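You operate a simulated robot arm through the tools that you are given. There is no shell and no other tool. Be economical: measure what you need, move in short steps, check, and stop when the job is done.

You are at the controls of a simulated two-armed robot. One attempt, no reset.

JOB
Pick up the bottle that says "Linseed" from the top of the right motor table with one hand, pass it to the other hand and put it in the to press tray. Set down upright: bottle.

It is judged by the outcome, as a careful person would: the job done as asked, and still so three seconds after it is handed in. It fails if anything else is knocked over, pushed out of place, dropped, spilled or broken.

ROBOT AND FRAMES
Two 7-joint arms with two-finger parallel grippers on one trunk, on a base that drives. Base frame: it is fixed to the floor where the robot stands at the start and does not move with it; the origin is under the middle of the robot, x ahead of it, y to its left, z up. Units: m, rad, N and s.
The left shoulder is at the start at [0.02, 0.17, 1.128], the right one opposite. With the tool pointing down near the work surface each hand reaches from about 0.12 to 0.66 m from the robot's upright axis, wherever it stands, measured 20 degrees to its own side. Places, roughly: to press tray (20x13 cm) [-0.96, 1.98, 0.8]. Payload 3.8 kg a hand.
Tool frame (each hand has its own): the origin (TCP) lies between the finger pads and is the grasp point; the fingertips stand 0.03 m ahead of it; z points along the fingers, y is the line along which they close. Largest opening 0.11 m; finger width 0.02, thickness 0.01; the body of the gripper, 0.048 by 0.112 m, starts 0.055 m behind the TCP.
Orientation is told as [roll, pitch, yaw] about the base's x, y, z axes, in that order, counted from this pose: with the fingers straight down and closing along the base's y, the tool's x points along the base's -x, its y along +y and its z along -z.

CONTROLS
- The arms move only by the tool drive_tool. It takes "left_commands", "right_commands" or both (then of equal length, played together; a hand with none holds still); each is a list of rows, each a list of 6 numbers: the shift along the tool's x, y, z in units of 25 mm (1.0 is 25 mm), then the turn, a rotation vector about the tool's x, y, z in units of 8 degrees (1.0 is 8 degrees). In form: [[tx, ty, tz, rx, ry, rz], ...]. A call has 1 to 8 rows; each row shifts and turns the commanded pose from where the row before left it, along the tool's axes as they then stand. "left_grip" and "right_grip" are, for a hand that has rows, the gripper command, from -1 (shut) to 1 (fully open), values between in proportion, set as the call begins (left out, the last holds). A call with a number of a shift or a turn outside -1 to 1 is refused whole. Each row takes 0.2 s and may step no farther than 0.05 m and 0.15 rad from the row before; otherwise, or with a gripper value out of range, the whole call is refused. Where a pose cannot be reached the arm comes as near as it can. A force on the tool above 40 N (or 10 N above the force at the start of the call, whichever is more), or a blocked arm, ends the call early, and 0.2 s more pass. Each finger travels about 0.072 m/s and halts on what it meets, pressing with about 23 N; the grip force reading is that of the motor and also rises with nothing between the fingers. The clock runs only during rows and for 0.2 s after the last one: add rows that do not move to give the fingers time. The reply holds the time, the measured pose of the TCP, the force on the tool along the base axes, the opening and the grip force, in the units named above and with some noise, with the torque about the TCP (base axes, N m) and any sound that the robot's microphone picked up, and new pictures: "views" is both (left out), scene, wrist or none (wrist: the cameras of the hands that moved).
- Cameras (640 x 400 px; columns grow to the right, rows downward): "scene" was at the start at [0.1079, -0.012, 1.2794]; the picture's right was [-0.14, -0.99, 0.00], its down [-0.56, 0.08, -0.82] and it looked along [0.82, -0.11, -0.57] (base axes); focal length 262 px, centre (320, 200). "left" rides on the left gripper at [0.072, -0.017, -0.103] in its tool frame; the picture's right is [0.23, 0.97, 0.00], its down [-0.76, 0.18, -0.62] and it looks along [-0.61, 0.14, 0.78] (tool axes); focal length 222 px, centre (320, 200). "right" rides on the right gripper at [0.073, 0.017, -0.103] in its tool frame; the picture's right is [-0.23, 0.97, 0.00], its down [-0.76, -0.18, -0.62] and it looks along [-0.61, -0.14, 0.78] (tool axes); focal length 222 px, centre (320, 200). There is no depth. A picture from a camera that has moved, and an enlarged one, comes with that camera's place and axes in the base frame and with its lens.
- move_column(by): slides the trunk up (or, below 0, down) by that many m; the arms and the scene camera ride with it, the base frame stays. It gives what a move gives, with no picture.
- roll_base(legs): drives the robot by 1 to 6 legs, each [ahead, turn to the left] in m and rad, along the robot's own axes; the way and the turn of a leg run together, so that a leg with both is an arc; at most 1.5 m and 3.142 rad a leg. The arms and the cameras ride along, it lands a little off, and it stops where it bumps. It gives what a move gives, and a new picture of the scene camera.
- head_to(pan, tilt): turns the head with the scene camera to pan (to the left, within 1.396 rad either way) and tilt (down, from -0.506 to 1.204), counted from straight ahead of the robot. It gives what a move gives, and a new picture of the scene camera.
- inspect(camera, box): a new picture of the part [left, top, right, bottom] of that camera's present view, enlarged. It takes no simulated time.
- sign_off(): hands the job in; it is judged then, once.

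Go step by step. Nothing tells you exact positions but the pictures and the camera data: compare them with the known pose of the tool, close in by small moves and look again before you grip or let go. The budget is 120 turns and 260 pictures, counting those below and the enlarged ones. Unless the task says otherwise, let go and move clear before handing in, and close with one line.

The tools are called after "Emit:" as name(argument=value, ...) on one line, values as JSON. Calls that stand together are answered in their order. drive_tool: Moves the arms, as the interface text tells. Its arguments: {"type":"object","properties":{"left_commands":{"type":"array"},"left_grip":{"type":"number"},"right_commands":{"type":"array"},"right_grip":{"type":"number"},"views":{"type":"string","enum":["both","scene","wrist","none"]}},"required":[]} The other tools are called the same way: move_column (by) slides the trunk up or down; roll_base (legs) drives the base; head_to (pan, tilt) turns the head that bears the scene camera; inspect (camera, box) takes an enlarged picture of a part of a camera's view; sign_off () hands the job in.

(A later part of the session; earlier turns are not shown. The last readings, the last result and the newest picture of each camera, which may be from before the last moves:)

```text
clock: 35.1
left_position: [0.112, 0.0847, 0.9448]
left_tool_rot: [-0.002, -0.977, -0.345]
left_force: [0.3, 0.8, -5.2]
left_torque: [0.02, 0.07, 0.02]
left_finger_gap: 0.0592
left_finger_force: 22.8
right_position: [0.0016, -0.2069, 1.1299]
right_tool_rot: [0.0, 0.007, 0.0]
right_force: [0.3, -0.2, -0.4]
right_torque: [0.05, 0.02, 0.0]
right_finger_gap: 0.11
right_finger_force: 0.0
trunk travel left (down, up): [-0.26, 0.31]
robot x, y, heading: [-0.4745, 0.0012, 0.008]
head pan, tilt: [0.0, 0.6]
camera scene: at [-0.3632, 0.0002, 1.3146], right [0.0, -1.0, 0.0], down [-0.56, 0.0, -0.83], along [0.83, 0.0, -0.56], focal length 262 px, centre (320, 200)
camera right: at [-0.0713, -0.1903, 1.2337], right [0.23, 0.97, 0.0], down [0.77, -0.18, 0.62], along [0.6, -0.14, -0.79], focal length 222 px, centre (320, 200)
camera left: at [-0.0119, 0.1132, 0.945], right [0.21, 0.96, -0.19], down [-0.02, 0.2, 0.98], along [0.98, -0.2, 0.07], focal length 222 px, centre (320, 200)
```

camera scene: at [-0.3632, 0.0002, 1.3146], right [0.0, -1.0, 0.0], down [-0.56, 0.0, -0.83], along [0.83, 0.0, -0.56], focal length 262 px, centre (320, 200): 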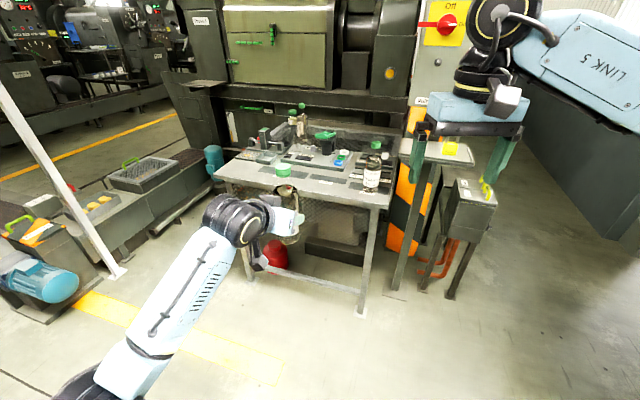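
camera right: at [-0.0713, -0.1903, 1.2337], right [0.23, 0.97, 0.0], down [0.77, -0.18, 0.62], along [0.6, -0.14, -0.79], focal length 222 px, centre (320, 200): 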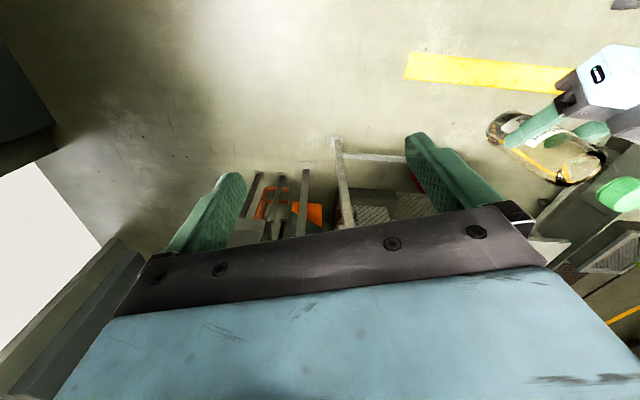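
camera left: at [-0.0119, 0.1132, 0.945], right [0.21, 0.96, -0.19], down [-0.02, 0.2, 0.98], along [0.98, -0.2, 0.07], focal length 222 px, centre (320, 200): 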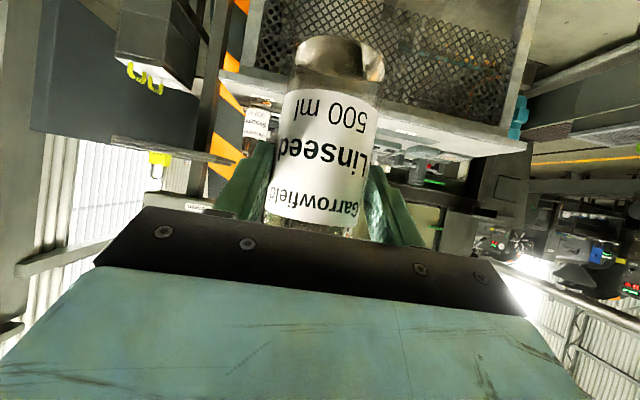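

Bottle steady in the left hand. I bring it to the middle and turn the right hand so its camera stays clear of the left wrist.

Emit:
drive_tool(left_commands=[[0.41, -0.906, -0.61, 0, 0, 0], [0.41, -0.906, -0.61, 0, 0, 0], [0.41, -0.906, -0.61, 0, 0, 0], [0.41, -0.906, -0.61, 0, 0, 0], [0, 0, 0, 0, 0, 0]], right_commands=[[0, 0, 0, 0, 0, -1], [0, 0, 0, 0, 0, -1], [0, 0, 0, 0, 0, -1], [0, 0, 0, 0, 0, -1], [0, 0, 0, 0, 0, -1]], views="both")

Emit:
inspect(camera="scene", box=[220, 100, 540, 300])

```text
clock: 36.4
left_position: [0.0126, 0.0244, 0.948]
left_tool_rot: [0.001, -0.976, -0.343]
left_force: [0.0, 0.0, -5.5]
left_torque: [0.02, 0.09, -0.02]
left_finger_gap: 0.0591
left_finger_force: 23.8
right_position: [0.0006, -0.2077, 1.1309]
right_tool_rot: [0.006, 0.005, 0.7]
right_force: [0.2, 0.2, -0.2]
right_torque: [0.0, -0.01, 0.02]
right_finger_gap: 0.1102
right_finger_force: 0.0
trunk travel left (down, up): [-0.26, 0.31]
robot x, y, heading: [-0.4758, 0.0011, 0.003]
head pan, tilt: [0.0, 0.6]
camera scene: at [-0.3627, 0.0, 1.3145], right [0.0, -1.0, 0.0], down [-0.57, 0.0, -0.82], along [0.82, 0.0, -0.57], focal length 262 px, centre (320, 200)
camera right: at [-0.0645, -0.2415, 1.2333], right [-0.46, 0.89, 0.0], down [0.7, 0.36, 0.62], along [0.55, 0.28, -0.79], focal length 222 px, centre (320, 200)
camera left: at [-0.1111, 0.0516, 0.9475], right [0.21, 0.96, -0.19], down [-0.02, 0.2, 0.98], along [0.98, -0.2, 0.06], focal length 222 px, centre (320, 200)
```

scene: 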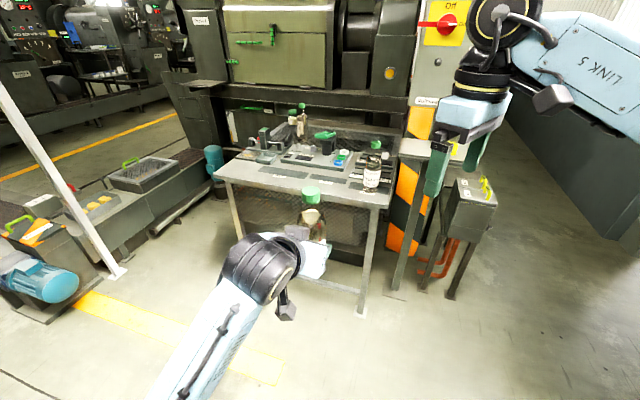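
right: 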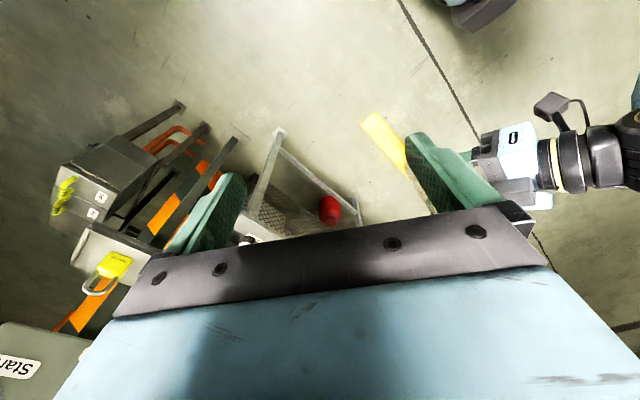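
left: 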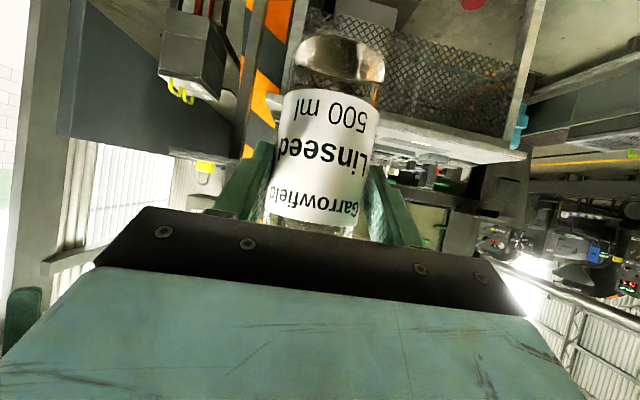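

```text
2.00 times, centred on (380, 200) of scene
camera zoom: at [-0.3627, 0.0, 1.3145], right [0.0, -1.0, 0.0], down [-0.57, 0.0, -0.82], along [0.82, 0.0, -0.57], focal length 525 px, centre (200, 200)
```

zoom: 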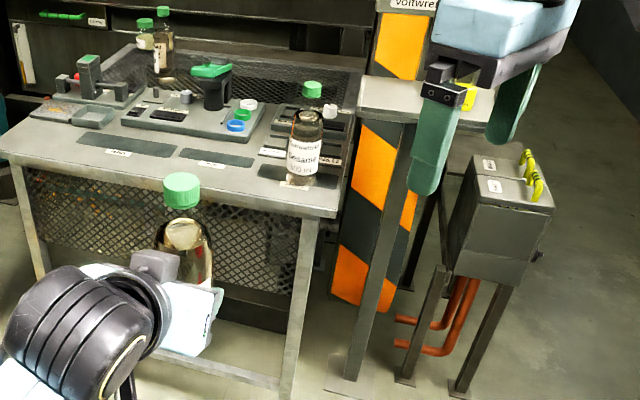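

The cap is at about (0.025, 0.017, 1.056). I bring the right hand above it.

Emit:
drive_tool(right_commands=[[-0.937, 0.896, -0.114, 0, 0, 0], [-0.937, 0.896, -0.114, 0, 0, 0], [-0.937, 0.896, -0.114, 0, 0, 0], [-0.937, 0.896, -0.114, 0, 0, 0], [-0.937, 0.896, -0.114, 0, 0, 0], [-0.937, 0.896, -0.114, 0, 0, 0], [-0.937, 0.896, -0.114, 0, 0, 0]], right_grip=1, views="both")

Emit:
inspect(camera="scene", box=[220, 100, 460, 250])

```text
clock: 38.0
left_position: [0.0132, 0.0251, 0.9483]
left_tool_rot: [-0.002, -0.976, -0.343]
left_force: [-0.2, 0.0, -4.9]
left_torque: [0.01, 0.1, -0.03]
left_finger_gap: 0.0592
left_finger_force: 22.7
right_position: [0.0288, 0.0181, 1.1503]
right_tool_rot: [0.006, 0.006, 0.699]
right_force: [0.1, 0.1, -0.1]
right_torque: [-0.04, -0.01, -0.01]
right_finger_gap: 0.1104
right_finger_force: 0.0
trunk travel left (down, up): [-0.26, 0.31]
robot x, y, heading: [-0.4714, -0.0015, 0.005]
head pan, tilt: [0.0, 0.6]
camera scene: at [-0.3631, 0.0008, 1.3146], right [0.0, -1.0, 0.0], down [-0.57, 0.0, -0.82], along [0.82, 0.0, -0.57], focal length 262 px, centre (320, 200)
camera right: at [-0.0384, -0.0155, 1.253], right [-0.45, 0.89, 0.0], down [0.7, 0.35, 0.62], along [0.55, 0.28, -0.79], focal length 222 px, centre (320, 200)
```

scene: 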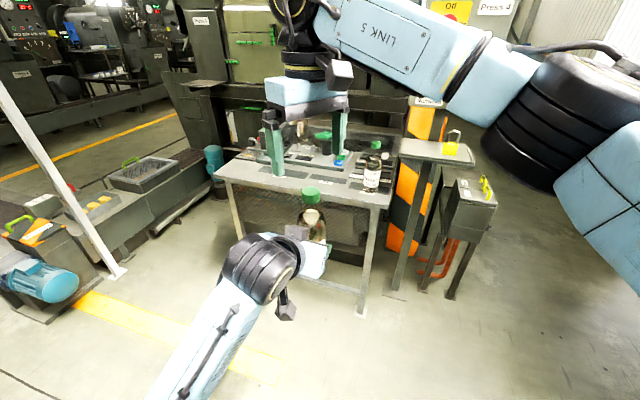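
right: 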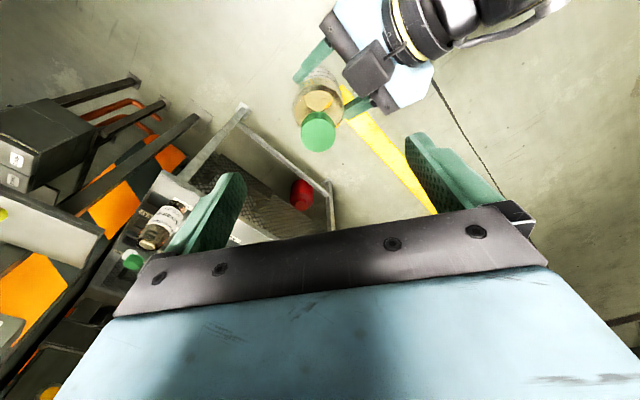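

```text
2.67 times, centred on (340, 175) of scene
camera zoom: at [-0.3631, 0.0008, 1.3146], right [0.0, -1.0, 0.0], down [-0.57, 0.0, -0.82], along [0.82, 0.0, -0.57], focal length 700 px, centre (267, 267)
```

zoom: 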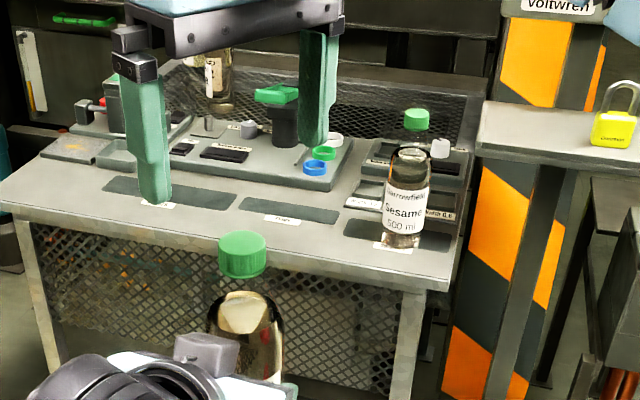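

The fingers are open around the cap's position. I lower until the cap is just inside the fingertips, staying off the bottle's shoulder.

Emit:
drive_tool(right_commands=[[0.06, 0.023, 0.863, 0, 0, 0], [0.06, 0.023, 0.863, 0, 0, 0], [0.06, 0.023, 0.863, 0, 0, 0], [0.06, 0.023, 0.863, 0, 0, 0]], views="wrist")

Emit:
inspect(camera="scene", box=[240, 120, 400, 220])

```text
clock: 39.0
left_position: [0.0116, 0.0233, 0.9468]
left_tool_rot: [0.0, -0.975, -0.347]
left_force: [0.7, -0.5, -5.5]
left_torque: [0.0, 0.03, -0.01]
left_finger_gap: 0.059
left_finger_force: 22.9
right_position: [0.0192, 0.0146, 1.0617]
right_tool_rot: [0.004, 0.003, 0.699]
right_force: [1.8, 0.9, 1.2]
right_torque: [0.06, 0.05, 0.0]
right_finger_gap: 0.1099
right_finger_force: 0.1
trunk travel left (down, up): [-0.26, 0.31]
robot x, y, heading: [-0.4716, 0.0027, -0.001]
head pan, tilt: [0.0, 0.6]
camera right: at [-0.0453, -0.0192, 1.166], right [-0.45, 0.89, 0.0], down [0.7, 0.35, 0.62], along [0.55, 0.28, -0.79], focal length 222 px, centre (320, 200)
```

right: 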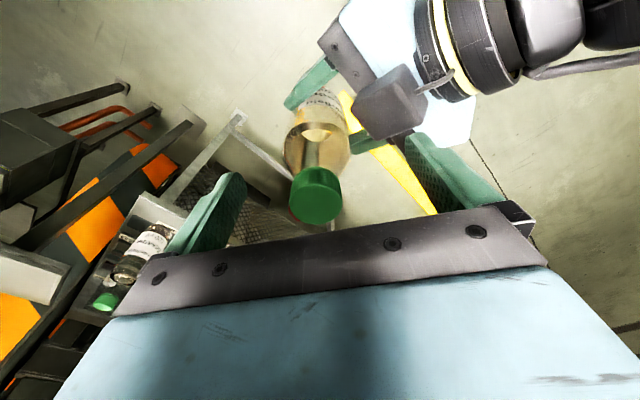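

```text
4.00 times, centred on (320, 170) of scene
camera zoom: at [-0.3628, -0.0003, 1.3145], right [0.0, -1.0, 0.0], down [-0.57, 0.0, -0.82], along [0.82, 0.0, -0.57], focal length 1050 px, centre (320, 320)
```

zoom: 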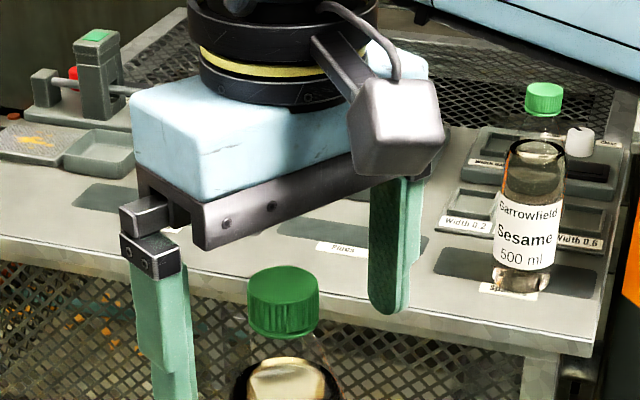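

The cap sits between the right fingers within a few millimetres. I nudge and close the right hand.

Emit:
drive_tool(right_commands=[[-0.12, -0.1, 0, 0, 0, 0], [0, 0, 0, 0, 0, 0], [0, 0, 0, 0, 0, 0], [0, 0, 0, 0, 0, 0], [0, 0, 0, 0, 0, 0], [0, 0, 0, 0, 0, 0]], right_grip=-1, views="wrist")

Emit:
inspect(camera="scene", box=[240, 140, 400, 240])

```text
clock: 40.4
left_position: [0.0123, 0.0236, 0.9477]
left_tool_rot: [-0.001, -0.975, -0.343]
left_force: [-9.4, 8.3, -2.1]
left_torque: [-0.54, -0.21, -0.01]
left_finger_gap: 0.0588
left_finger_force: 22.8
right_position: [0.0245, 0.0139, 1.0632]
right_tool_rot: [0.003, 0.007, 0.699]
right_force: [8.4, -8.0, -0.2]
right_torque: [-0.41, -0.67, -0.04]
right_finger_gap: 0.0314
right_finger_force: 22.9
trunk travel left (down, up): [-0.26, 0.31]
robot x, y, heading: [-0.4748, 0.0031, 0.001]
head pan, tilt: [0.0, 0.6]
camera right: at [-0.0419, -0.0194, 1.1663], right [-0.45, 0.89, 0.0], down [0.7, 0.35, 0.62], along [0.55, 0.28, -0.79], focal length 222 px, centre (320, 200)
```

right: 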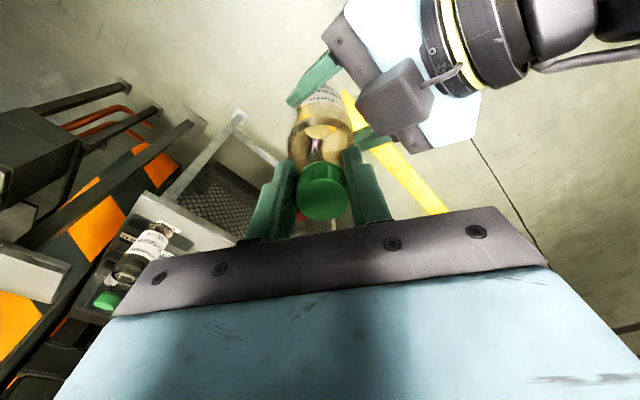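

```text
4.00 times, centred on (320, 190) of scene
camera zoom: at [-0.3629, -0.0002, 1.3146], right [0.0, -1.0, 0.0], down [-0.57, 0.0, -0.82], along [0.82, 0.0, -0.57], focal length 1050 px, centre (320, 240)
```

zoom: 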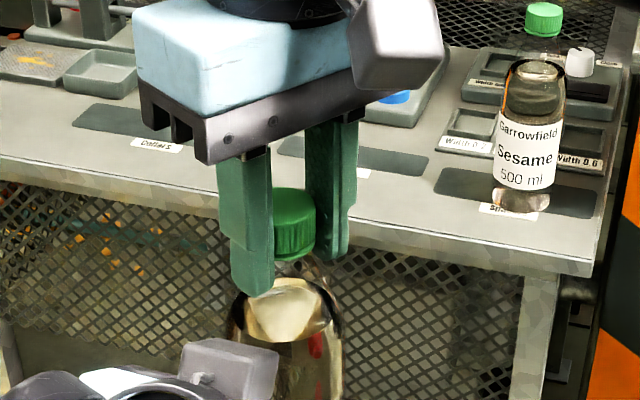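

Both hands hold; there is about 11 N of side load between them. I ease the right hand a few millimetres along its closing line.

Emit:
drive_tool(right_commands=[[0, -0.1, 0, 0, 0, 0], [0, 0, 0, 0, 0, 0]], views="none")

```text
clock: 41.0
left_position: [0.013, 0.0246, 0.9466]
left_tool_rot: [0.0, -0.975, -0.345]
left_force: [0.3, 4.0, -1.4]
left_torque: [-0.09, 0.43, 0.16]
left_finger_gap: 0.059
left_finger_force: 23.6
right_position: [0.0241, 0.0139, 1.0626]
right_tool_rot: [0.006, 0.008, 0.701]
right_force: [-0.1, -4.0, -0.3]
right_torque: [-0.38, -0.4, -0.08]
right_finger_gap: 0.0315
right_finger_force: 23.2
trunk travel left (down, up): [-0.26, 0.31]
robot x, y, heading: [-0.4754, -0.0017, 0.003]
head pan, tilt: [0.0, 0.6]
```

Load is down. I open the left hand.

Emit:
drive_tool(left_commands=[[0, 0, 0, 0, 0, 0], [0, 0, 0, 0, 0, 0], [0, 0, 0, 0, 0, 0]], left_grip=1, views="wrist")

Emit:
inspect(camera="right", box=[160, 40, 480, 240])

```text
clock: 41.8
left_position: [0.0126, 0.0237, 0.9475]
left_tool_rot: [0.002, -0.976, -0.346]
left_force: [-0.3, -0.6, -0.1]
left_torque: [0.01, 0.0, 0.0]
left_finger_gap: 0.1101
left_finger_force: 0.1
right_position: [0.0245, 0.0132, 1.0637]
right_tool_rot: [0.006, 0.006, 0.7]
right_force: [0.6, -0.2, 0.2]
right_torque: [-0.01, 0.01, 0.0]
right_finger_gap: 0.0314
right_finger_force: 22.9
trunk travel left (down, up): [-0.26, 0.31]
robot x, y, heading: [-0.4755, -0.0013, 0.007]
head pan, tilt: [0.0, 0.6]
camera left: at [-0.111, 0.0515, 0.9475], right [0.21, 0.96, -0.19], down [-0.02, 0.2, 0.98], along [0.98, -0.2, 0.06], focal length 222 px, centre (320, 200)
```

left: 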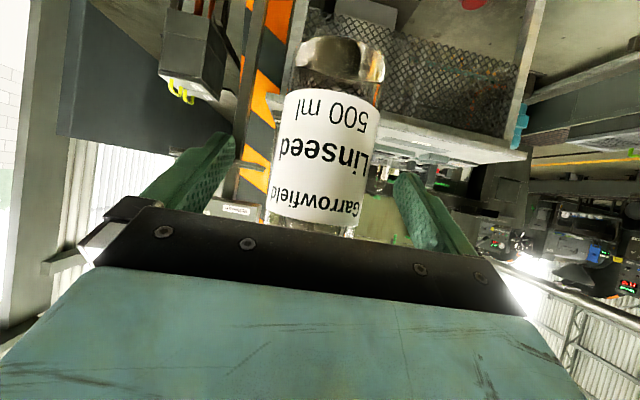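

```text
2.00 times, centred on (320, 140) of right
camera zoom: at [-0.0409, -0.0202, 1.1666], right [-0.45, 0.89, 0.0], down [0.7, 0.35, 0.62], along [0.55, 0.28, -0.79], focal length 444 px, centre (320, 320)
```

zoom: 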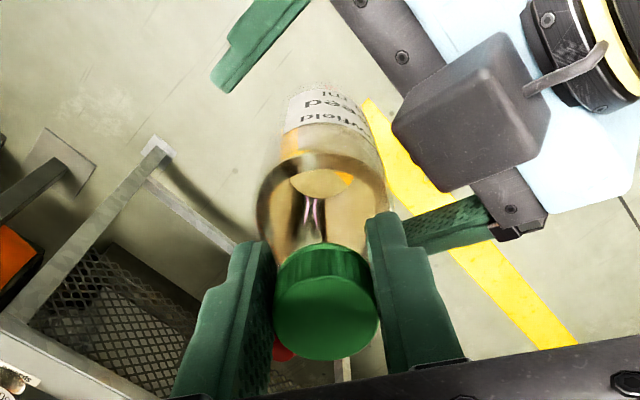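

The bottle hangs from the right hand; I check its load before moving the left away.

Emit:
drive_tool(right_commands=[[0, 0, 0, 0, 0, 0], [0, 0, 0, 0, 0, 0], [0, 0, -0.1, 0, 0, 0]], views="wrist")

```text
clock: 42.5
left_position: [0.0117, 0.0238, 0.9487]
left_tool_rot: [0.0, -0.975, -0.344]
left_force: [0.0, 0.2, 0.1]
left_torque: [-0.01, 0.0, -0.03]
left_finger_gap: 0.1099
left_finger_force: 0.0
right_position: [0.0257, 0.013, 1.0664]
right_tool_rot: [0.006, 0.004, 0.697]
right_force: [-0.1, -1.2, -4.8]
right_torque: [-0.04, 0.01, 0.01]
right_finger_gap: 0.0315
right_finger_force: 22.9
trunk travel left (down, up): [-0.26, 0.31]
robot x, y, heading: [-0.4741, -0.0005, 0.003]
head pan, tilt: [0.0, 0.6]
camera right: at [-0.0408, -0.0202, 1.1695], right [-0.45, 0.89, 0.0], down [0.7, 0.35, 0.62], along [0.55, 0.28, -0.79], focal length 222 px, centre (320, 200)
```

right: 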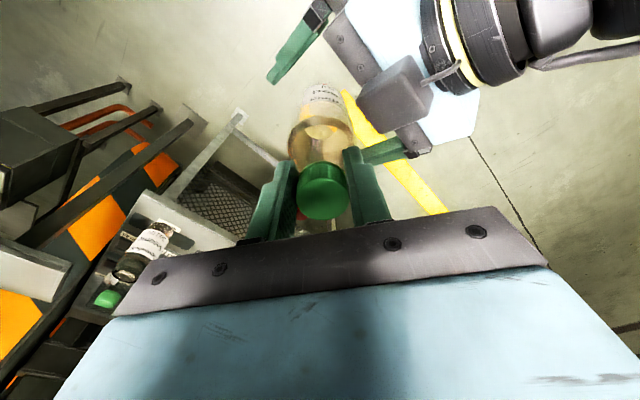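

The right hand carries the weight (4.8 N). I withdraw the left straight back, then to its side.

Emit:
drive_tool(left_commands=[[0.559, 0, -0.829, 0, 0, 0], [0.559, 0, -0.829, 0, 0, 0], [0.559, 0, -0.829, 0, 0, 0], [0.559, 0, -0.829, 0, 0, 0], [0, 1, 0, 0, 0, 0], [0, 1, 0, 0, 0, 0], [0, 1, 0, 0, 0, 0], [0, 1, 0, 0, 0, 0]], views="scene")

```text
clock: 44.4
left_position: [-0.0454, 0.1527, 0.9456]
left_tool_rot: [-0.001, -0.978, -0.346]
left_force: [-0.5, 0.5, 2.1]
left_torque: [-0.02, 0.0, 0.04]
left_finger_gap: 0.1099
left_finger_force: 0.0
right_position: [0.0235, 0.0125, 1.0669]
right_tool_rot: [0.004, 0.004, 0.699]
right_force: [0.5, 0.6, -4.0]
right_torque: [-0.04, 0.0, 0.02]
right_finger_gap: 0.0312
right_finger_force: 23.0
trunk travel left (down, up): [-0.26, 0.31]
robot x, y, heading: [-0.4748, -0.0017, 0.001]
head pan, tilt: [0.0, 0.6]
camera scene: at [-0.3629, 0.0002, 1.3146], right [0.0, -1.0, 0.0], down [-0.57, 0.0, -0.82], along [0.82, 0.0, -0.57], focal length 262 px, centre (320, 200)
```

scene: 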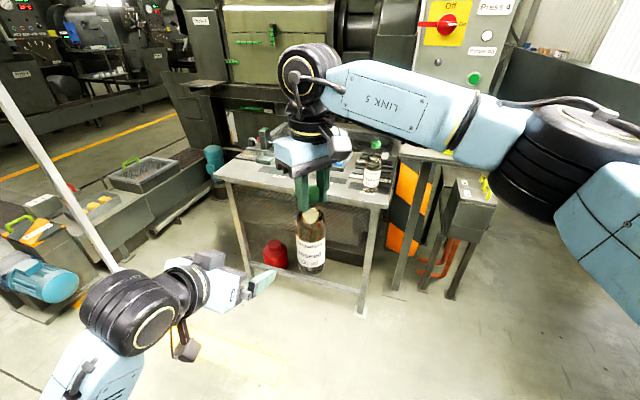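

Handover done; the label faces me and the bottle hangs upright. I fold the left hand up out of the way and raise the trunk a bit.

Emit:
drive_tool(left_commands=[[0, 0, 0, 0, 1, 0], [0, 0, 0, 0, 1, 0], [0, 0, 0, 0, 1, 0], [0, 0, 0, 0, 1, 0], [0, 0, 0, 0, 1, 0], [0, 0, 0, 0, 1, 0], [0, 0, 0, 0, 1, 0], [0, 0, -1, 0, 0, 0]], views="none")

Emit:
drive_tool(left_commands=[[1, 0.5, -1, 0, 0, -0.83], [1, 0.5, -1, 0, 0, -0.83], [1, 0.5, -1, 0, 0, -0.83], [1, 0.5, -1, 0, 0, 0], [0, 0, -1, 0, 0, 0]], views="none")

Emit:
move_column(by=0.1)

Emit:
head_to(pan=1.39, tilt=0.4)

```text
clock: 46.1
left_position: [-0.0465, 0.1529, 0.9699]
left_tool_rot: [-0.001, 0.002, -0.347]
left_force: [0.0, 0.2, 0.0]
left_torque: [0.0, -0.01, 0.0]
left_finger_gap: 0.11
left_finger_force: 0.0
right_position: [0.025, 0.0138, 1.0664]
right_tool_rot: [0.006, 0.005, 0.7]
right_force: [-0.1, 0.5, -5.1]
right_torque: [0.0, 0.05, 0.0]
right_finger_gap: 0.0315
right_finger_force: 22.8
trunk travel left (down, up): [-0.26, 0.31]
robot x, y, heading: [-0.4746, -0.0036, -0.003]
head pan, tilt: [0.0, 0.6]
```

```text
clock: 47.4
left_position: [-0.137, 0.219, 1.0991]
left_tool_rot: [-0.001, 0.002, 0.004]
left_force: [-0.4, 0.0, -0.1]
left_torque: [0.0, -0.03, -0.01]
left_finger_gap: 0.1104
left_finger_force: 0.0
right_position: [0.0258, 0.0135, 1.0662]
right_tool_rot: [0.006, 0.006, 0.696]
right_force: [-0.2, 0.2, -5.3]
right_torque: [-0.01, 0.06, 0.0]
right_finger_gap: 0.0311
right_finger_force: 23.3
trunk travel left (down, up): [-0.26, 0.31]
robot x, y, heading: [-0.4708, -0.0001, 0.002]
head pan, tilt: [0.0, 0.6]
```

```text
clock: 48.7
left_position: [-0.1378, 0.2177, 1.1982]
left_tool_rot: [0.0, 0.002, 0.001]
left_force: [-0.2, 0.4, -0.6]
left_torque: [0.02, 0.01, 0.02]
left_finger_gap: 0.1102
left_finger_force: 0.1
right_position: [0.0244, 0.0134, 1.166]
right_tool_rot: [0.006, 0.004, 0.698]
right_force: [0.3, -0.5, -5.2]
right_torque: [-0.02, 0.0, -0.02]
right_finger_gap: 0.031
right_finger_force: 22.8
trunk travel left (down, up): [-0.36, 0.21]
robot x, y, heading: [-0.4747, -0.0015, 0.002]
head pan, tilt: [0.0, 0.6]
```

```text
clock: 50.2
left_position: [-0.1361, 0.2194, 1.198]
left_tool_rot: [0.0, 0.003, 0.0]
left_force: [0.6, 0.1, -0.4]
left_torque: [0.03, 0.03, 0.04]
left_finger_gap: 0.1099
left_finger_force: 0.0
right_position: [0.0243, 0.0133, 1.1661]
right_tool_rot: [0.004, 0.005, 0.698]
right_force: [0.6, -0.6, -5.0]
right_torque: [-0.01, 0.07, -0.07]
right_finger_gap: 0.0313
right_finger_force: 22.7
trunk travel left (down, up): [-0.36, 0.21]
robot x, y, heading: [-0.4728, -0.0013, 0.004]
head pan, tilt: [1.389, 0.4]
camera scene: at [-0.4347, 0.0908, 1.4328], right [0.98, -0.18, 0.0], down [-0.07, -0.38, -0.92], along [0.16, 0.91, -0.39], focal length 262 px, centre (320, 200)
```

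scene: 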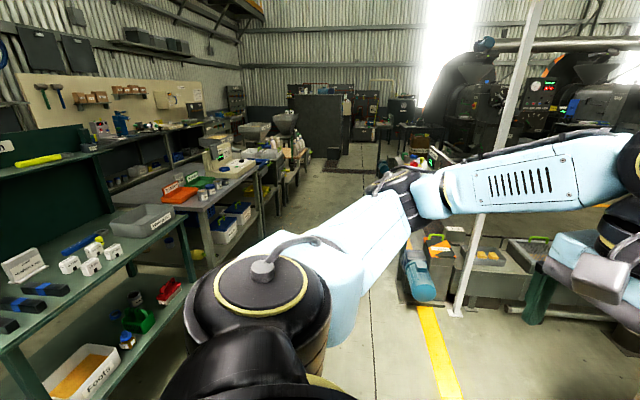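

I see the bench with orange "To dryer" and green "To press" trays. I enlarge to map it.

Emit:
inspect(camera="scene", box=[100, 120, 340, 270])

```text
2.67 times, centred on (220, 195) of scene
camera zoom: at [-0.4347, 0.0908, 1.4328], right [0.98, -0.18, 0.0], down [-0.07, -0.38, -0.92], along [0.16, 0.91, -0.39], focal length 700 px, centre (587, 213)
```

zoom: 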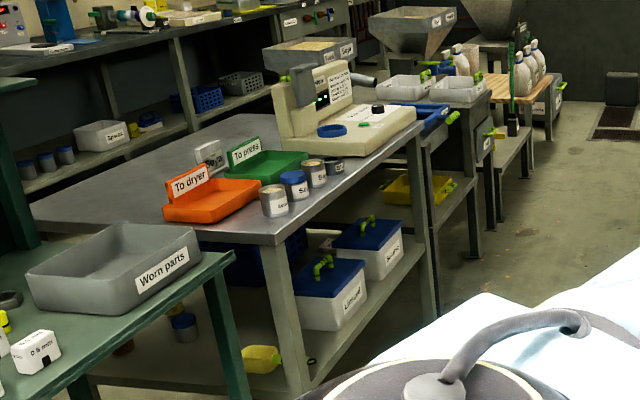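

Bench front edge runs roughly from (-0.85, 1.52) to (-0.58, 2.34), cans along its front, the tray centre about 0.25 m in. I'll drive to a point in front of it, then turn to face it.

Emit:
roll_base(legs=[[0, 1.37], [0.9, 0]])

Emit:
head_to(pan=0.5, tilt=0.5)

```text
clock: 58.4
left_position: [-0.4469, 1.2678, 1.199]
left_tool_rot: [-0.001, 0.002, 1.373]
left_force: [-0.7, 0.4, 0.2]
left_torque: [0.0, 0.0, -0.05]
left_finger_gap: 0.11
left_finger_force: 0.1
right_position: [-0.2132, 1.3863, 1.166]
right_tool_rot: [0.006, 0.005, 2.071]
right_force: [0.2, 0.5, -5.0]
right_torque: [-0.06, -0.04, -0.01]
right_finger_gap: 0.0313
right_finger_force: 22.8
trunk travel left (down, up): [-0.36, 0.21]
robot x, y, heading: [-0.2946, 0.8948, 1.376]
head pan, tilt: [1.389, 0.4]
camera scene: at [-0.3806, 0.9513, 1.4328], right [0.37, 0.93, 0.0], down [0.36, -0.14, -0.92], along [-0.86, 0.34, -0.39], focal length 262 px, centre (320, 200)
```

scene: 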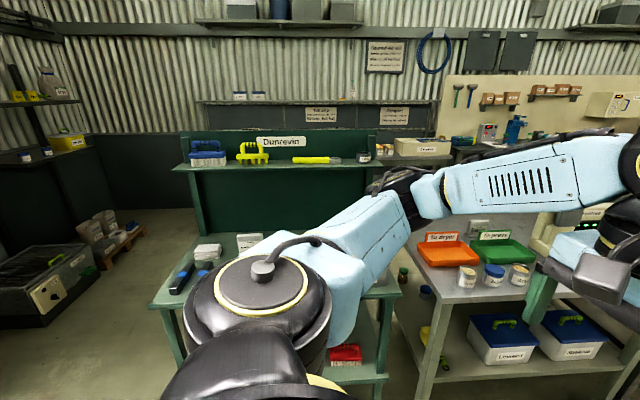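

```text
clock: 59.6
left_position: [-0.4473, 1.2679, 1.1985]
left_tool_rot: [0.0, 0.002, 1.373]
left_force: [-0.4, -0.5, 0.1]
left_torque: [0.0, -0.02, 0.0]
left_finger_gap: 0.11
left_finger_force: 0.0
right_position: [-0.2134, 1.3843, 1.166]
right_tool_rot: [0.005, 0.005, 2.072]
right_force: [-0.1, -0.1, -4.8]
right_torque: [-0.02, 0.01, 0.01]
right_finger_gap: 0.0313
right_finger_force: 22.8
trunk travel left (down, up): [-0.36, 0.21]
robot x, y, heading: [-0.2968, 0.8972, 1.376]
head pan, tilt: [0.499, 0.499]
camera scene: at [-0.3217, 1.0036, 1.4237], right [0.95, 0.3, 0.0], down [0.14, -0.46, -0.88], along [-0.26, 0.84, -0.48], focal length 262 px, centre (320, 200)
```

scene: 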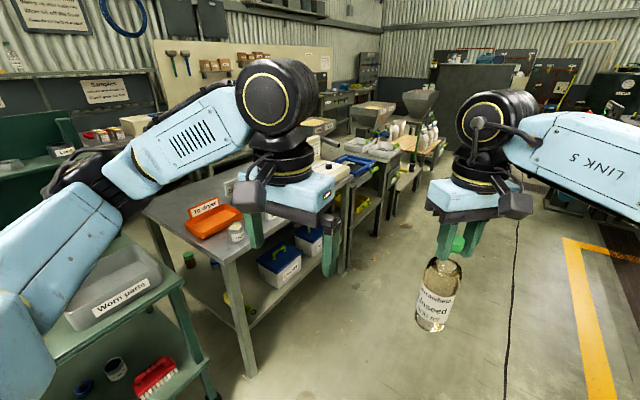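

Clear ahead. I continue to the point in front of the bench and turn to face it.

Emit:
roll_base(legs=[[0.82, 0], [0, 1.45]])

Emit:
head_to(pan=0.0, tilt=0.65)

```text
clock: 67.5
left_position: [-0.5283, 1.5805, 1.1983]
left_tool_rot: [-0.001, 0.003, 2.852]
left_force: [0.8, 0.3, -0.6]
left_torque: [0.0, 0.0, -0.02]
left_finger_gap: 0.1099
left_finger_force: 0.1
right_position: [-0.6221, 1.8232, 1.1668]
right_tool_rot: [0.005, 0.005, -2.736]
right_force: [-0.7, 0.0, -4.9]
right_torque: [-0.02, -0.03, 0.0]
right_finger_gap: 0.0314
right_finger_force: 23.2
trunk travel left (down, up): [-0.36, 0.21]
robot x, y, heading: [-0.1447, 1.6894, 2.855]
head pan, tilt: [0.499, 0.499]
camera scene: at [-0.2537, 1.6802, 1.4236], right [-0.21, 0.98, 0.0], down [0.47, 0.1, -0.88], along [-0.86, -0.18, -0.48], focal length 262 px, centre (320, 200)
```

scene: 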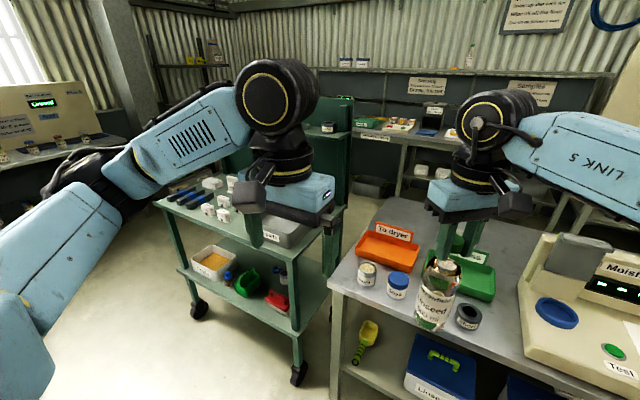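

```text
clock: 68.5
left_position: [-0.5279, 1.5793, 1.1989]
left_tool_rot: [0.001, 0.003, 2.852]
left_force: [0.3, -0.3, 0.1]
left_torque: [-0.02, 0.0, 0.01]
left_finger_gap: 0.1101
left_finger_force: 0.1
right_position: [-0.622, 1.8232, 1.1666]
right_tool_rot: [0.002, 0.005, -2.735]
right_force: [0.6, 0.9, -4.9]
right_torque: [0.05, -0.07, -0.01]
right_finger_gap: 0.0313
right_finger_force: 23.1
trunk travel left (down, up): [-0.36, 0.21]
robot x, y, heading: [-0.1448, 1.6941, 2.855]
head pan, tilt: [0.0, 0.649]
camera scene: at [-0.2479, 1.724, 1.4103], right [0.28, 0.96, 0.0], down [0.58, -0.17, -0.8], along [-0.76, 0.23, -0.6], focal length 262 px, centre (320, 200)
```

scene: 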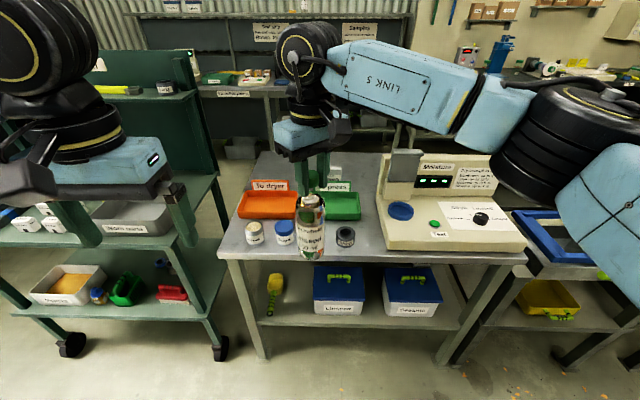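

The tray centre computes to (-0.96, 1.98), matching the given place. The bottle hangs about 0.37 m short; I drive ahead 0.2 m first.

Emit:
roll_base(legs=[[0.2, 0]])

Emit:
inspect(camera="right", box=[0, 0, 640, 400])

```text
clock: 70.1
left_position: [-0.7199, 1.6351, 1.1985]
left_tool_rot: [0.001, 0.003, 2.856]
left_force: [-1.0, -0.1, 0.2]
left_torque: [-0.01, 0.01, -0.03]
left_finger_gap: 0.1099
left_finger_force: 0.1
right_position: [-0.816, 1.8782, 1.1673]
right_tool_rot: [0.005, 0.006, -2.732]
right_force: [-1.1, 0.5, -4.5]
right_torque: [0.05, -0.05, 0.01]
right_finger_gap: 0.0312
right_finger_force: 23.1
trunk travel left (down, up): [-0.36, 0.21]
robot x, y, heading: [-0.3329, 1.7503, 2.85]
head pan, tilt: [0.0, 0.649]
camera scene: at [-0.4402, 1.7809, 1.4102], right [0.28, 0.96, 0.0], down [0.58, -0.17, -0.8], along [-0.76, 0.23, -0.61], focal length 262 px, centre (320, 200)
```

scene: 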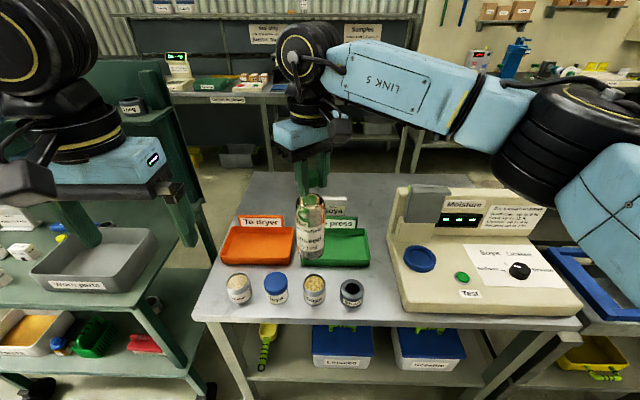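

```text
1.00 times, centred on (320, 200) of right (not enlarged: the box is as wide or as high as the picture)
camera zoom: at [-0.7429, 1.8926, 1.2691], right [0.18, -0.98, 0.0], down [-0.77, -0.14, 0.62], along [-0.61, -0.11, -0.79], focal length 222 px, centre (320, 200)
```

zoom: 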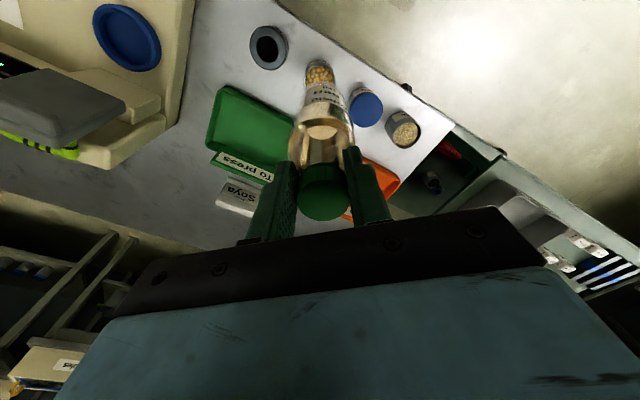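

Tray centre is at about (-0.945, 1.98). I move the bottle over it at height.

Emit:
drive_tool(right_commands=[[-0.523, -0.953, 0, 0, 0, 0], [-0.523, -0.953, 0, 0, 0, 0], [-0.523, -0.953, 0, 0, 0, 0], [-0.523, -0.953, 0, 0, 0, 0], [-0.523, -0.953, 0, 0, 0, 0], [-0.523, -0.953, 0, 0, 0, 0]], views="both")

Emit:
inspect(camera="scene", box=[220, 150, 460, 300])

```text
clock: 71.5
left_position: [-0.7193, 1.6359, 1.1988]
left_tool_rot: [0.0, 0.002, 2.855]
left_force: [-0.3, -0.8, 0.1]
left_torque: [0.0, 0.03, -0.02]
left_finger_gap: 0.1099
left_finger_force: 0.1
right_position: [-0.8648, 1.9171, 1.1655]
right_tool_rot: [0.006, 0.006, -2.732]
right_force: [0.8, -0.1, -4.9]
right_torque: [0.03, -0.03, -0.02]
right_finger_gap: 0.0313
right_finger_force: 22.8
right hand out of reach, approached as far as the arm can: row 3, 4, 5, 6
trunk travel left (down, up): [-0.36, 0.21]
robot x, y, heading: [-0.3337, 1.7522, 2.854]
head pan, tilt: [0.0, 0.649]
camera scene: at [-0.4395, 1.7808, 1.4103], right [0.28, 0.96, 0.0], down [0.58, -0.17, -0.8], along [-0.76, 0.23, -0.6], focal length 262 px, centre (320, 200)
camera right: at [-0.7919, 1.9301, 1.2688], right [0.18, -0.98, 0.0], down [-0.77, -0.14, 0.62], along [-0.61, -0.11, -0.79], focal length 222 px, centre (320, 200)
```

scene: 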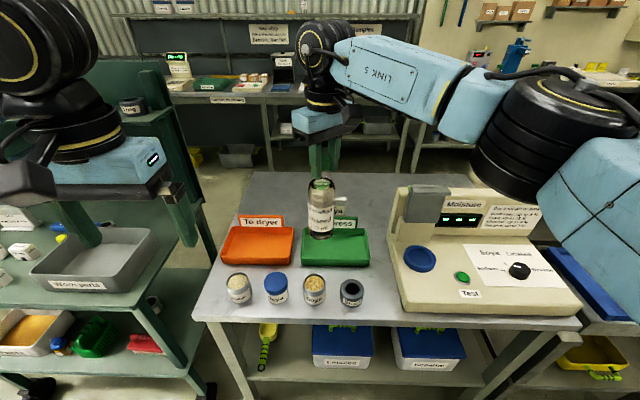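
right: 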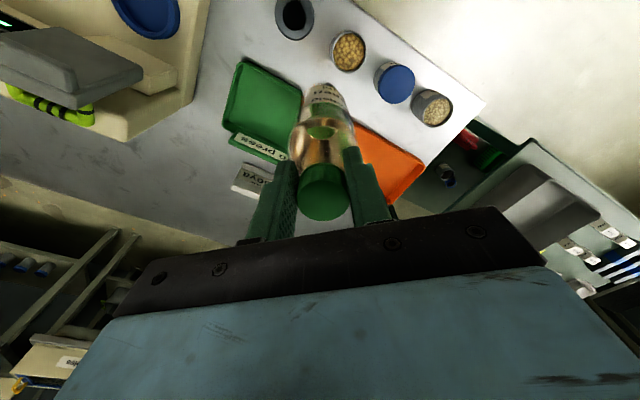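

```text
2.67 times, centred on (340, 225) of scene
camera zoom: at [-0.4395, 1.7808, 1.4103], right [0.28, 0.96, 0.0], down [0.58, -0.17, -0.8], along [-0.76, 0.23, -0.6], focal length 700 px, centre (267, 133)
```

zoom: 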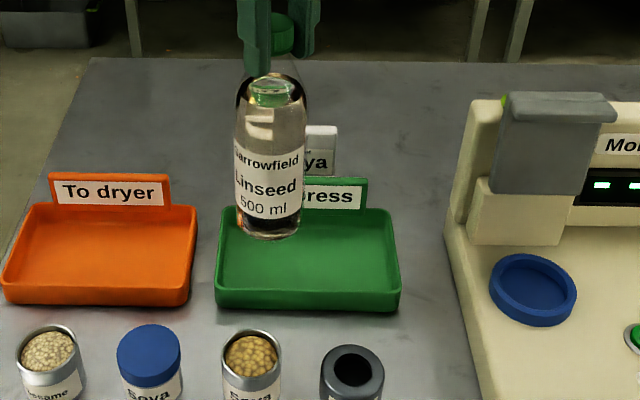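

The tray is clearly visible, but the arm is at its reach limit. I turn the base slightly left and edge forward so the target lies straight ahead of the right shoulder.

Emit:
roll_base(legs=[[0, 0.2], [0.05, 0]])

```text
clock: 73.1
left_position: [-0.7392, 1.5648, 1.199]
left_tool_rot: [0.0, 0.004, 3.059]
left_force: [-0.4, 0.5, -0.1]
left_torque: [-0.02, -0.04, 0.02]
left_finger_gap: 0.1099
left_finger_force: 0.1
right_position: [-0.9378, 1.8095, 1.1643]
right_tool_rot: [0.005, 0.006, -2.526]
right_force: [-0.4, -0.6, -5.5]
right_torque: [0.04, -0.04, 0.0]
right_finger_gap: 0.0313
right_finger_force: 22.9
trunk travel left (down, up): [-0.36, 0.21]
robot x, y, heading: [-0.3848, 1.7569, 3.057]
head pan, tilt: [0.0, 0.649]
camera scene: at [-0.4948, 1.7632, 1.4101], right [0.08, 1.0, 0.0], down [0.6, -0.05, -0.8], along [-0.79, 0.07, -0.61], focal length 262 px, centre (320, 200)
```

scene: 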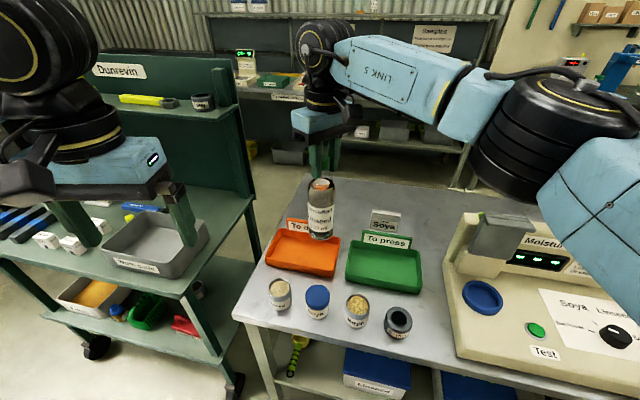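

Now the target is well within reach: tray centre about (-0.957, 1.985). I slide the bottle over.

Emit:
drive_tool(right_commands=[[0.49, -0.882, 0, 0, 0, 0], [0.49, -0.882, 0, 0, 0, 0], [0.49, -0.882, 0, 0, 0, 0], [0.49, -0.882, 0, 0, 0, 0], [0.49, -0.882, 0, 0, 0, 0]], views="scene")

```text
clock: 74.3
left_position: [-0.7376, 1.5643, 1.1987]
left_tool_rot: [0.0, 0.003, 3.056]
left_force: [0.9, -0.1, 0.0]
left_torque: [-0.05, -0.01, -0.03]
left_finger_gap: 0.11
left_finger_force: 0.0
right_position: [-0.94, 1.844, 1.1655]
right_tool_rot: [0.007, 0.005, -2.533]
right_force: [0.5, 0.1, -4.0]
right_torque: [-0.01, 0.01, -0.02]
right_finger_gap: 0.0313
right_finger_force: 23.1
right hand out of reach, approached as far as the arm can: row 2, 3, 4, 5
trunk travel left (down, up): [-0.36, 0.21]
robot x, y, heading: [-0.382, 1.7522, 3.06]
head pan, tilt: [0.0, 0.649]
camera scene: at [-0.4929, 1.7633, 1.4103], right [0.08, 1.0, 0.0], down [0.6, -0.05, -0.8], along [-0.79, 0.07, -0.6], focal length 262 px, centre (320, 200)
```

scene: 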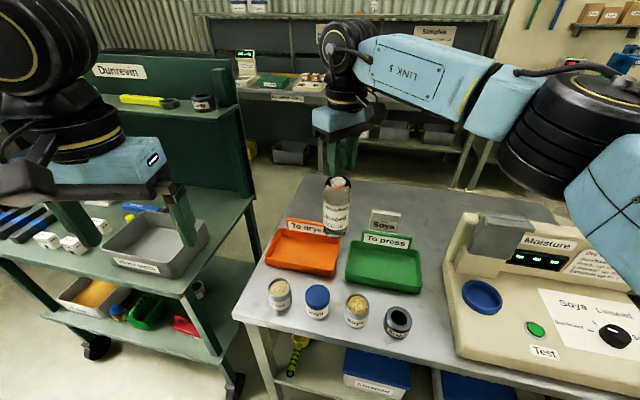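

Still just short. I look down to see how much room the base has before the bench.

Emit:
head_to(pan=0.0, tilt=1.2)

```text
clock: 75.3
left_position: [-0.7375, 1.5651, 1.1989]
left_tool_rot: [0.0, 0.0, 3.058]
left_force: [0.4, -0.5, 0.0]
left_torque: [0.02, -0.01, -0.03]
left_finger_gap: 0.1102
left_finger_force: 0.1
right_position: [-0.9411, 1.8449, 1.1654]
right_tool_rot: [0.005, 0.004, -2.533]
right_force: [-0.6, 0.4, -4.6]
right_torque: [0.02, -0.06, 0.05]
right_finger_gap: 0.0313
right_finger_force: 23.1
trunk travel left (down, up): [-0.36, 0.21]
robot x, y, heading: [-0.3833, 1.7536, 3.062]
head pan, tilt: [0.0, 1.201]
camera scene: at [-0.4622, 1.7608, 1.37], right [0.08, 1.0, 0.0], down [0.93, -0.08, -0.36], along [-0.36, 0.03, -0.93], focal length 262 px, centre (320, 200)
```

scene: 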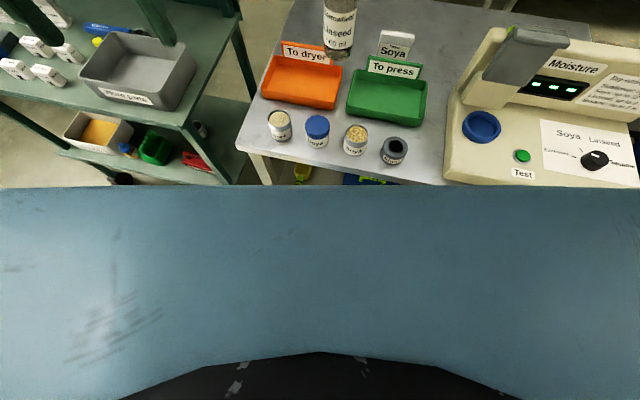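

I can't see the base front, so I'd rather gain reach first by raising the trunk and lowering the hand, which brings the wrist level with the shoulder.

Emit:
move_column(by=0.12)

Emit:
drive_tool(right_commands=[[0, 0, 1, 0, 0, 0], [0, 0, 1, 0, 0, 0], [0, 0, 1, 0, 0, 0], [0, 0, 1, 0, 0, 0], [0, 0, 0.8, 0, 0, 0]], views="none")

Emit:
head_to(pan=0.0, tilt=0.75)

```text
clock: 76.8
left_position: [-0.7382, 1.5638, 1.3201]
left_tool_rot: [0.002, 0.002, 3.056]
left_force: [0.3, 0.4, 0.6]
left_torque: [-0.02, 0.01, 0.01]
left_finger_gap: 0.1099
left_finger_force: 0.1
right_position: [-0.9401, 1.8443, 1.2854]
right_tool_rot: [0.004, 0.006, -2.533]
right_force: [-0.2, -0.5, -5.3]
right_torque: [0.04, -0.02, 0.0]
right_finger_gap: 0.0314
right_finger_force: 23.1
trunk travel left (down, up): [-0.48, 0.09]
robot x, y, heading: [-0.3897, 1.7568, 3.053]
head pan, tilt: [0.0, 1.201]
```

```text
clock: 78.0
left_position: [-0.737, 1.5639, 1.3197]
left_tool_rot: [0.001, 0.001, 3.06]
left_force: [0.1, 0.1, 0.5]
left_torque: [-0.02, -0.03, 0.01]
left_finger_gap: 0.1101
left_finger_force: 0.1
right_position: [-0.9387, 1.8451, 1.1651]
right_tool_rot: [0.005, 0.004, -2.533]
right_force: [0.7, -0.1, -4.7]
right_torque: [0.0, 0.0, 0.0]
right_finger_gap: 0.0313
right_finger_force: 22.9
trunk travel left (down, up): [-0.48, 0.09]
robot x, y, heading: [-0.3809, 1.7556, 3.053]
head pan, tilt: [0.0, 1.201]
```

```text
clock: 78.9
left_position: [-0.738, 1.5647, 1.3195]
left_tool_rot: [0.0, 0.003, 3.058]
left_force: [-0.6, 0.5, 0.5]
left_torque: [-0.01, -0.01, -0.04]
left_finger_gap: 0.1099
left_finger_force: 0.0
right_position: [-0.9385, 1.8463, 1.1652]
right_tool_rot: [0.006, 0.006, -2.533]
right_force: [-0.4, -0.2, -5.2]
right_torque: [0.07, -0.05, 0.0]
right_finger_gap: 0.0313
right_finger_force: 23.4
trunk travel left (down, up): [-0.48, 0.09]
robot x, y, heading: [-0.3837, 1.7539, 3.059]
head pan, tilt: [0.0, 0.75]
camera scene: at [-0.4892, 1.7631, 1.5216], right [0.08, 1.0, 0.0], down [0.68, -0.06, -0.73], along [-0.73, 0.06, -0.68], focal length 262 px, centre (320, 200)
```

scene: 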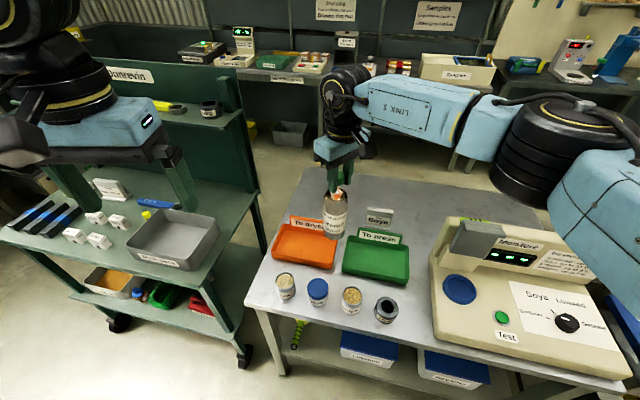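

Now I try the sideways shift again over the tray.

Emit:
drive_tool(right_commands=[[0.57, -0.91, 0, 0, 0, 0], [0.57, -0.91, 0, 0, 0, 0], [0.57, -0.91, 0, 0, 0, 0], [0.57, -0.91, 0, 0, 0, 0], [0.57, -0.91, 0, 0, 0, 0]], views="both")

```text
clock: 80.1
left_position: [-0.7379, 1.5644, 1.318]
left_tool_rot: [0.0, 0.002, 3.058]
left_force: [-0.3, -0.8, -0.5]
left_torque: [0.01, -0.04, 0.01]
left_finger_gap: 0.1101
left_finger_force: 0.1
right_position: [-0.9397, 1.8802, 1.1646]
right_tool_rot: [0.005, 0.004, -2.533]
right_force: [0.1, -0.5, -5.3]
right_torque: [0.03, -0.03, 0.05]
right_finger_gap: 0.0315
right_finger_force: 22.9
right hand out of reach, approached as far as the arm can: row 2, 3, 4, 5
trunk travel left (down, up): [-0.48, 0.09]
robot x, y, heading: [-0.3877, 1.7542, 3.061]
head pan, tilt: [0.0, 0.75]
camera scene: at [-0.4891, 1.7627, 1.5217], right [0.08, 1.0, 0.0], down [0.68, -0.06, -0.73], along [-0.73, 0.06, -0.68], focal length 262 px, centre (320, 200)
camera right: at [-0.8711, 1.9086, 1.268], right [0.37, -0.93, 0.0], down [-0.73, -0.29, 0.62], along [-0.57, -0.23, -0.79], focal length 222 px, centre (320, 200)
```

scene: 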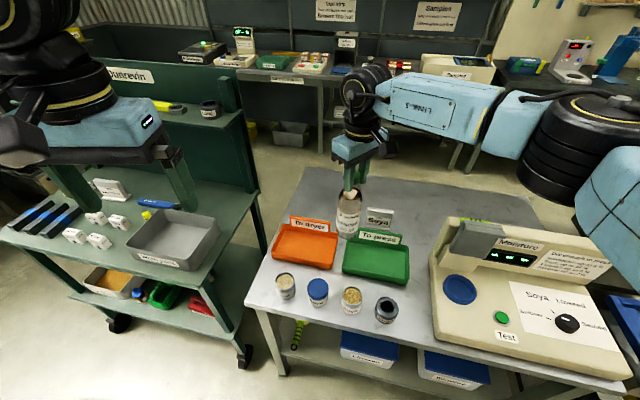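
right: 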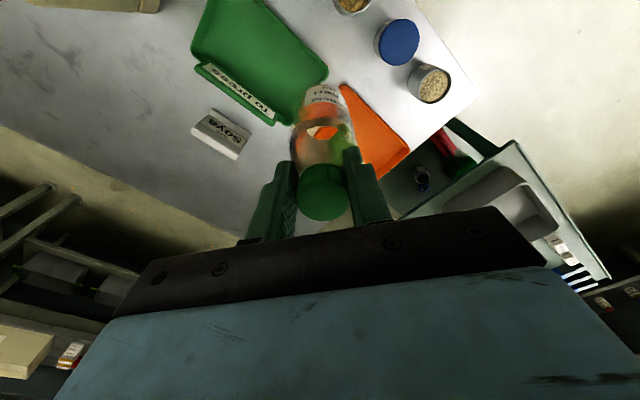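

The arm isn't straight, so a wrist limit is probably binding from the 40° hand yaw. I turn the hand back to neutral about the bottle's axis.

Emit:
drive_tool(right_commands=[[0, 0, 0, 0, 0, 1], [0, 0, 0, 0, 0, 1], [0, 0, 0, 0, 0, 1], [0, 0, 0, 0, 0, 1], [0, 0, 0, 0, 0, 1]], views="none")

```text
clock: 81.3
left_position: [-0.736, 1.5632, 1.3191]
left_tool_rot: [0.0, 0.001, 3.059]
left_force: [0.2, 1.0, 0.1]
left_torque: [0.02, 0.0, 0.02]
left_finger_gap: 0.11
left_finger_force: 0.0
right_position: [-0.9403, 1.8798, 1.1651]
right_tool_rot: [0.001, 0.006, 3.05]
right_force: [0.0, -0.7, -5.2]
right_torque: [-0.01, -0.01, 0.02]
right_finger_gap: 0.0313
right_finger_force: 23.2
trunk travel left (down, up): [-0.48, 0.09]
robot x, y, heading: [-0.3813, 1.7543, 3.058]
head pan, tilt: [0.0, 0.75]
```

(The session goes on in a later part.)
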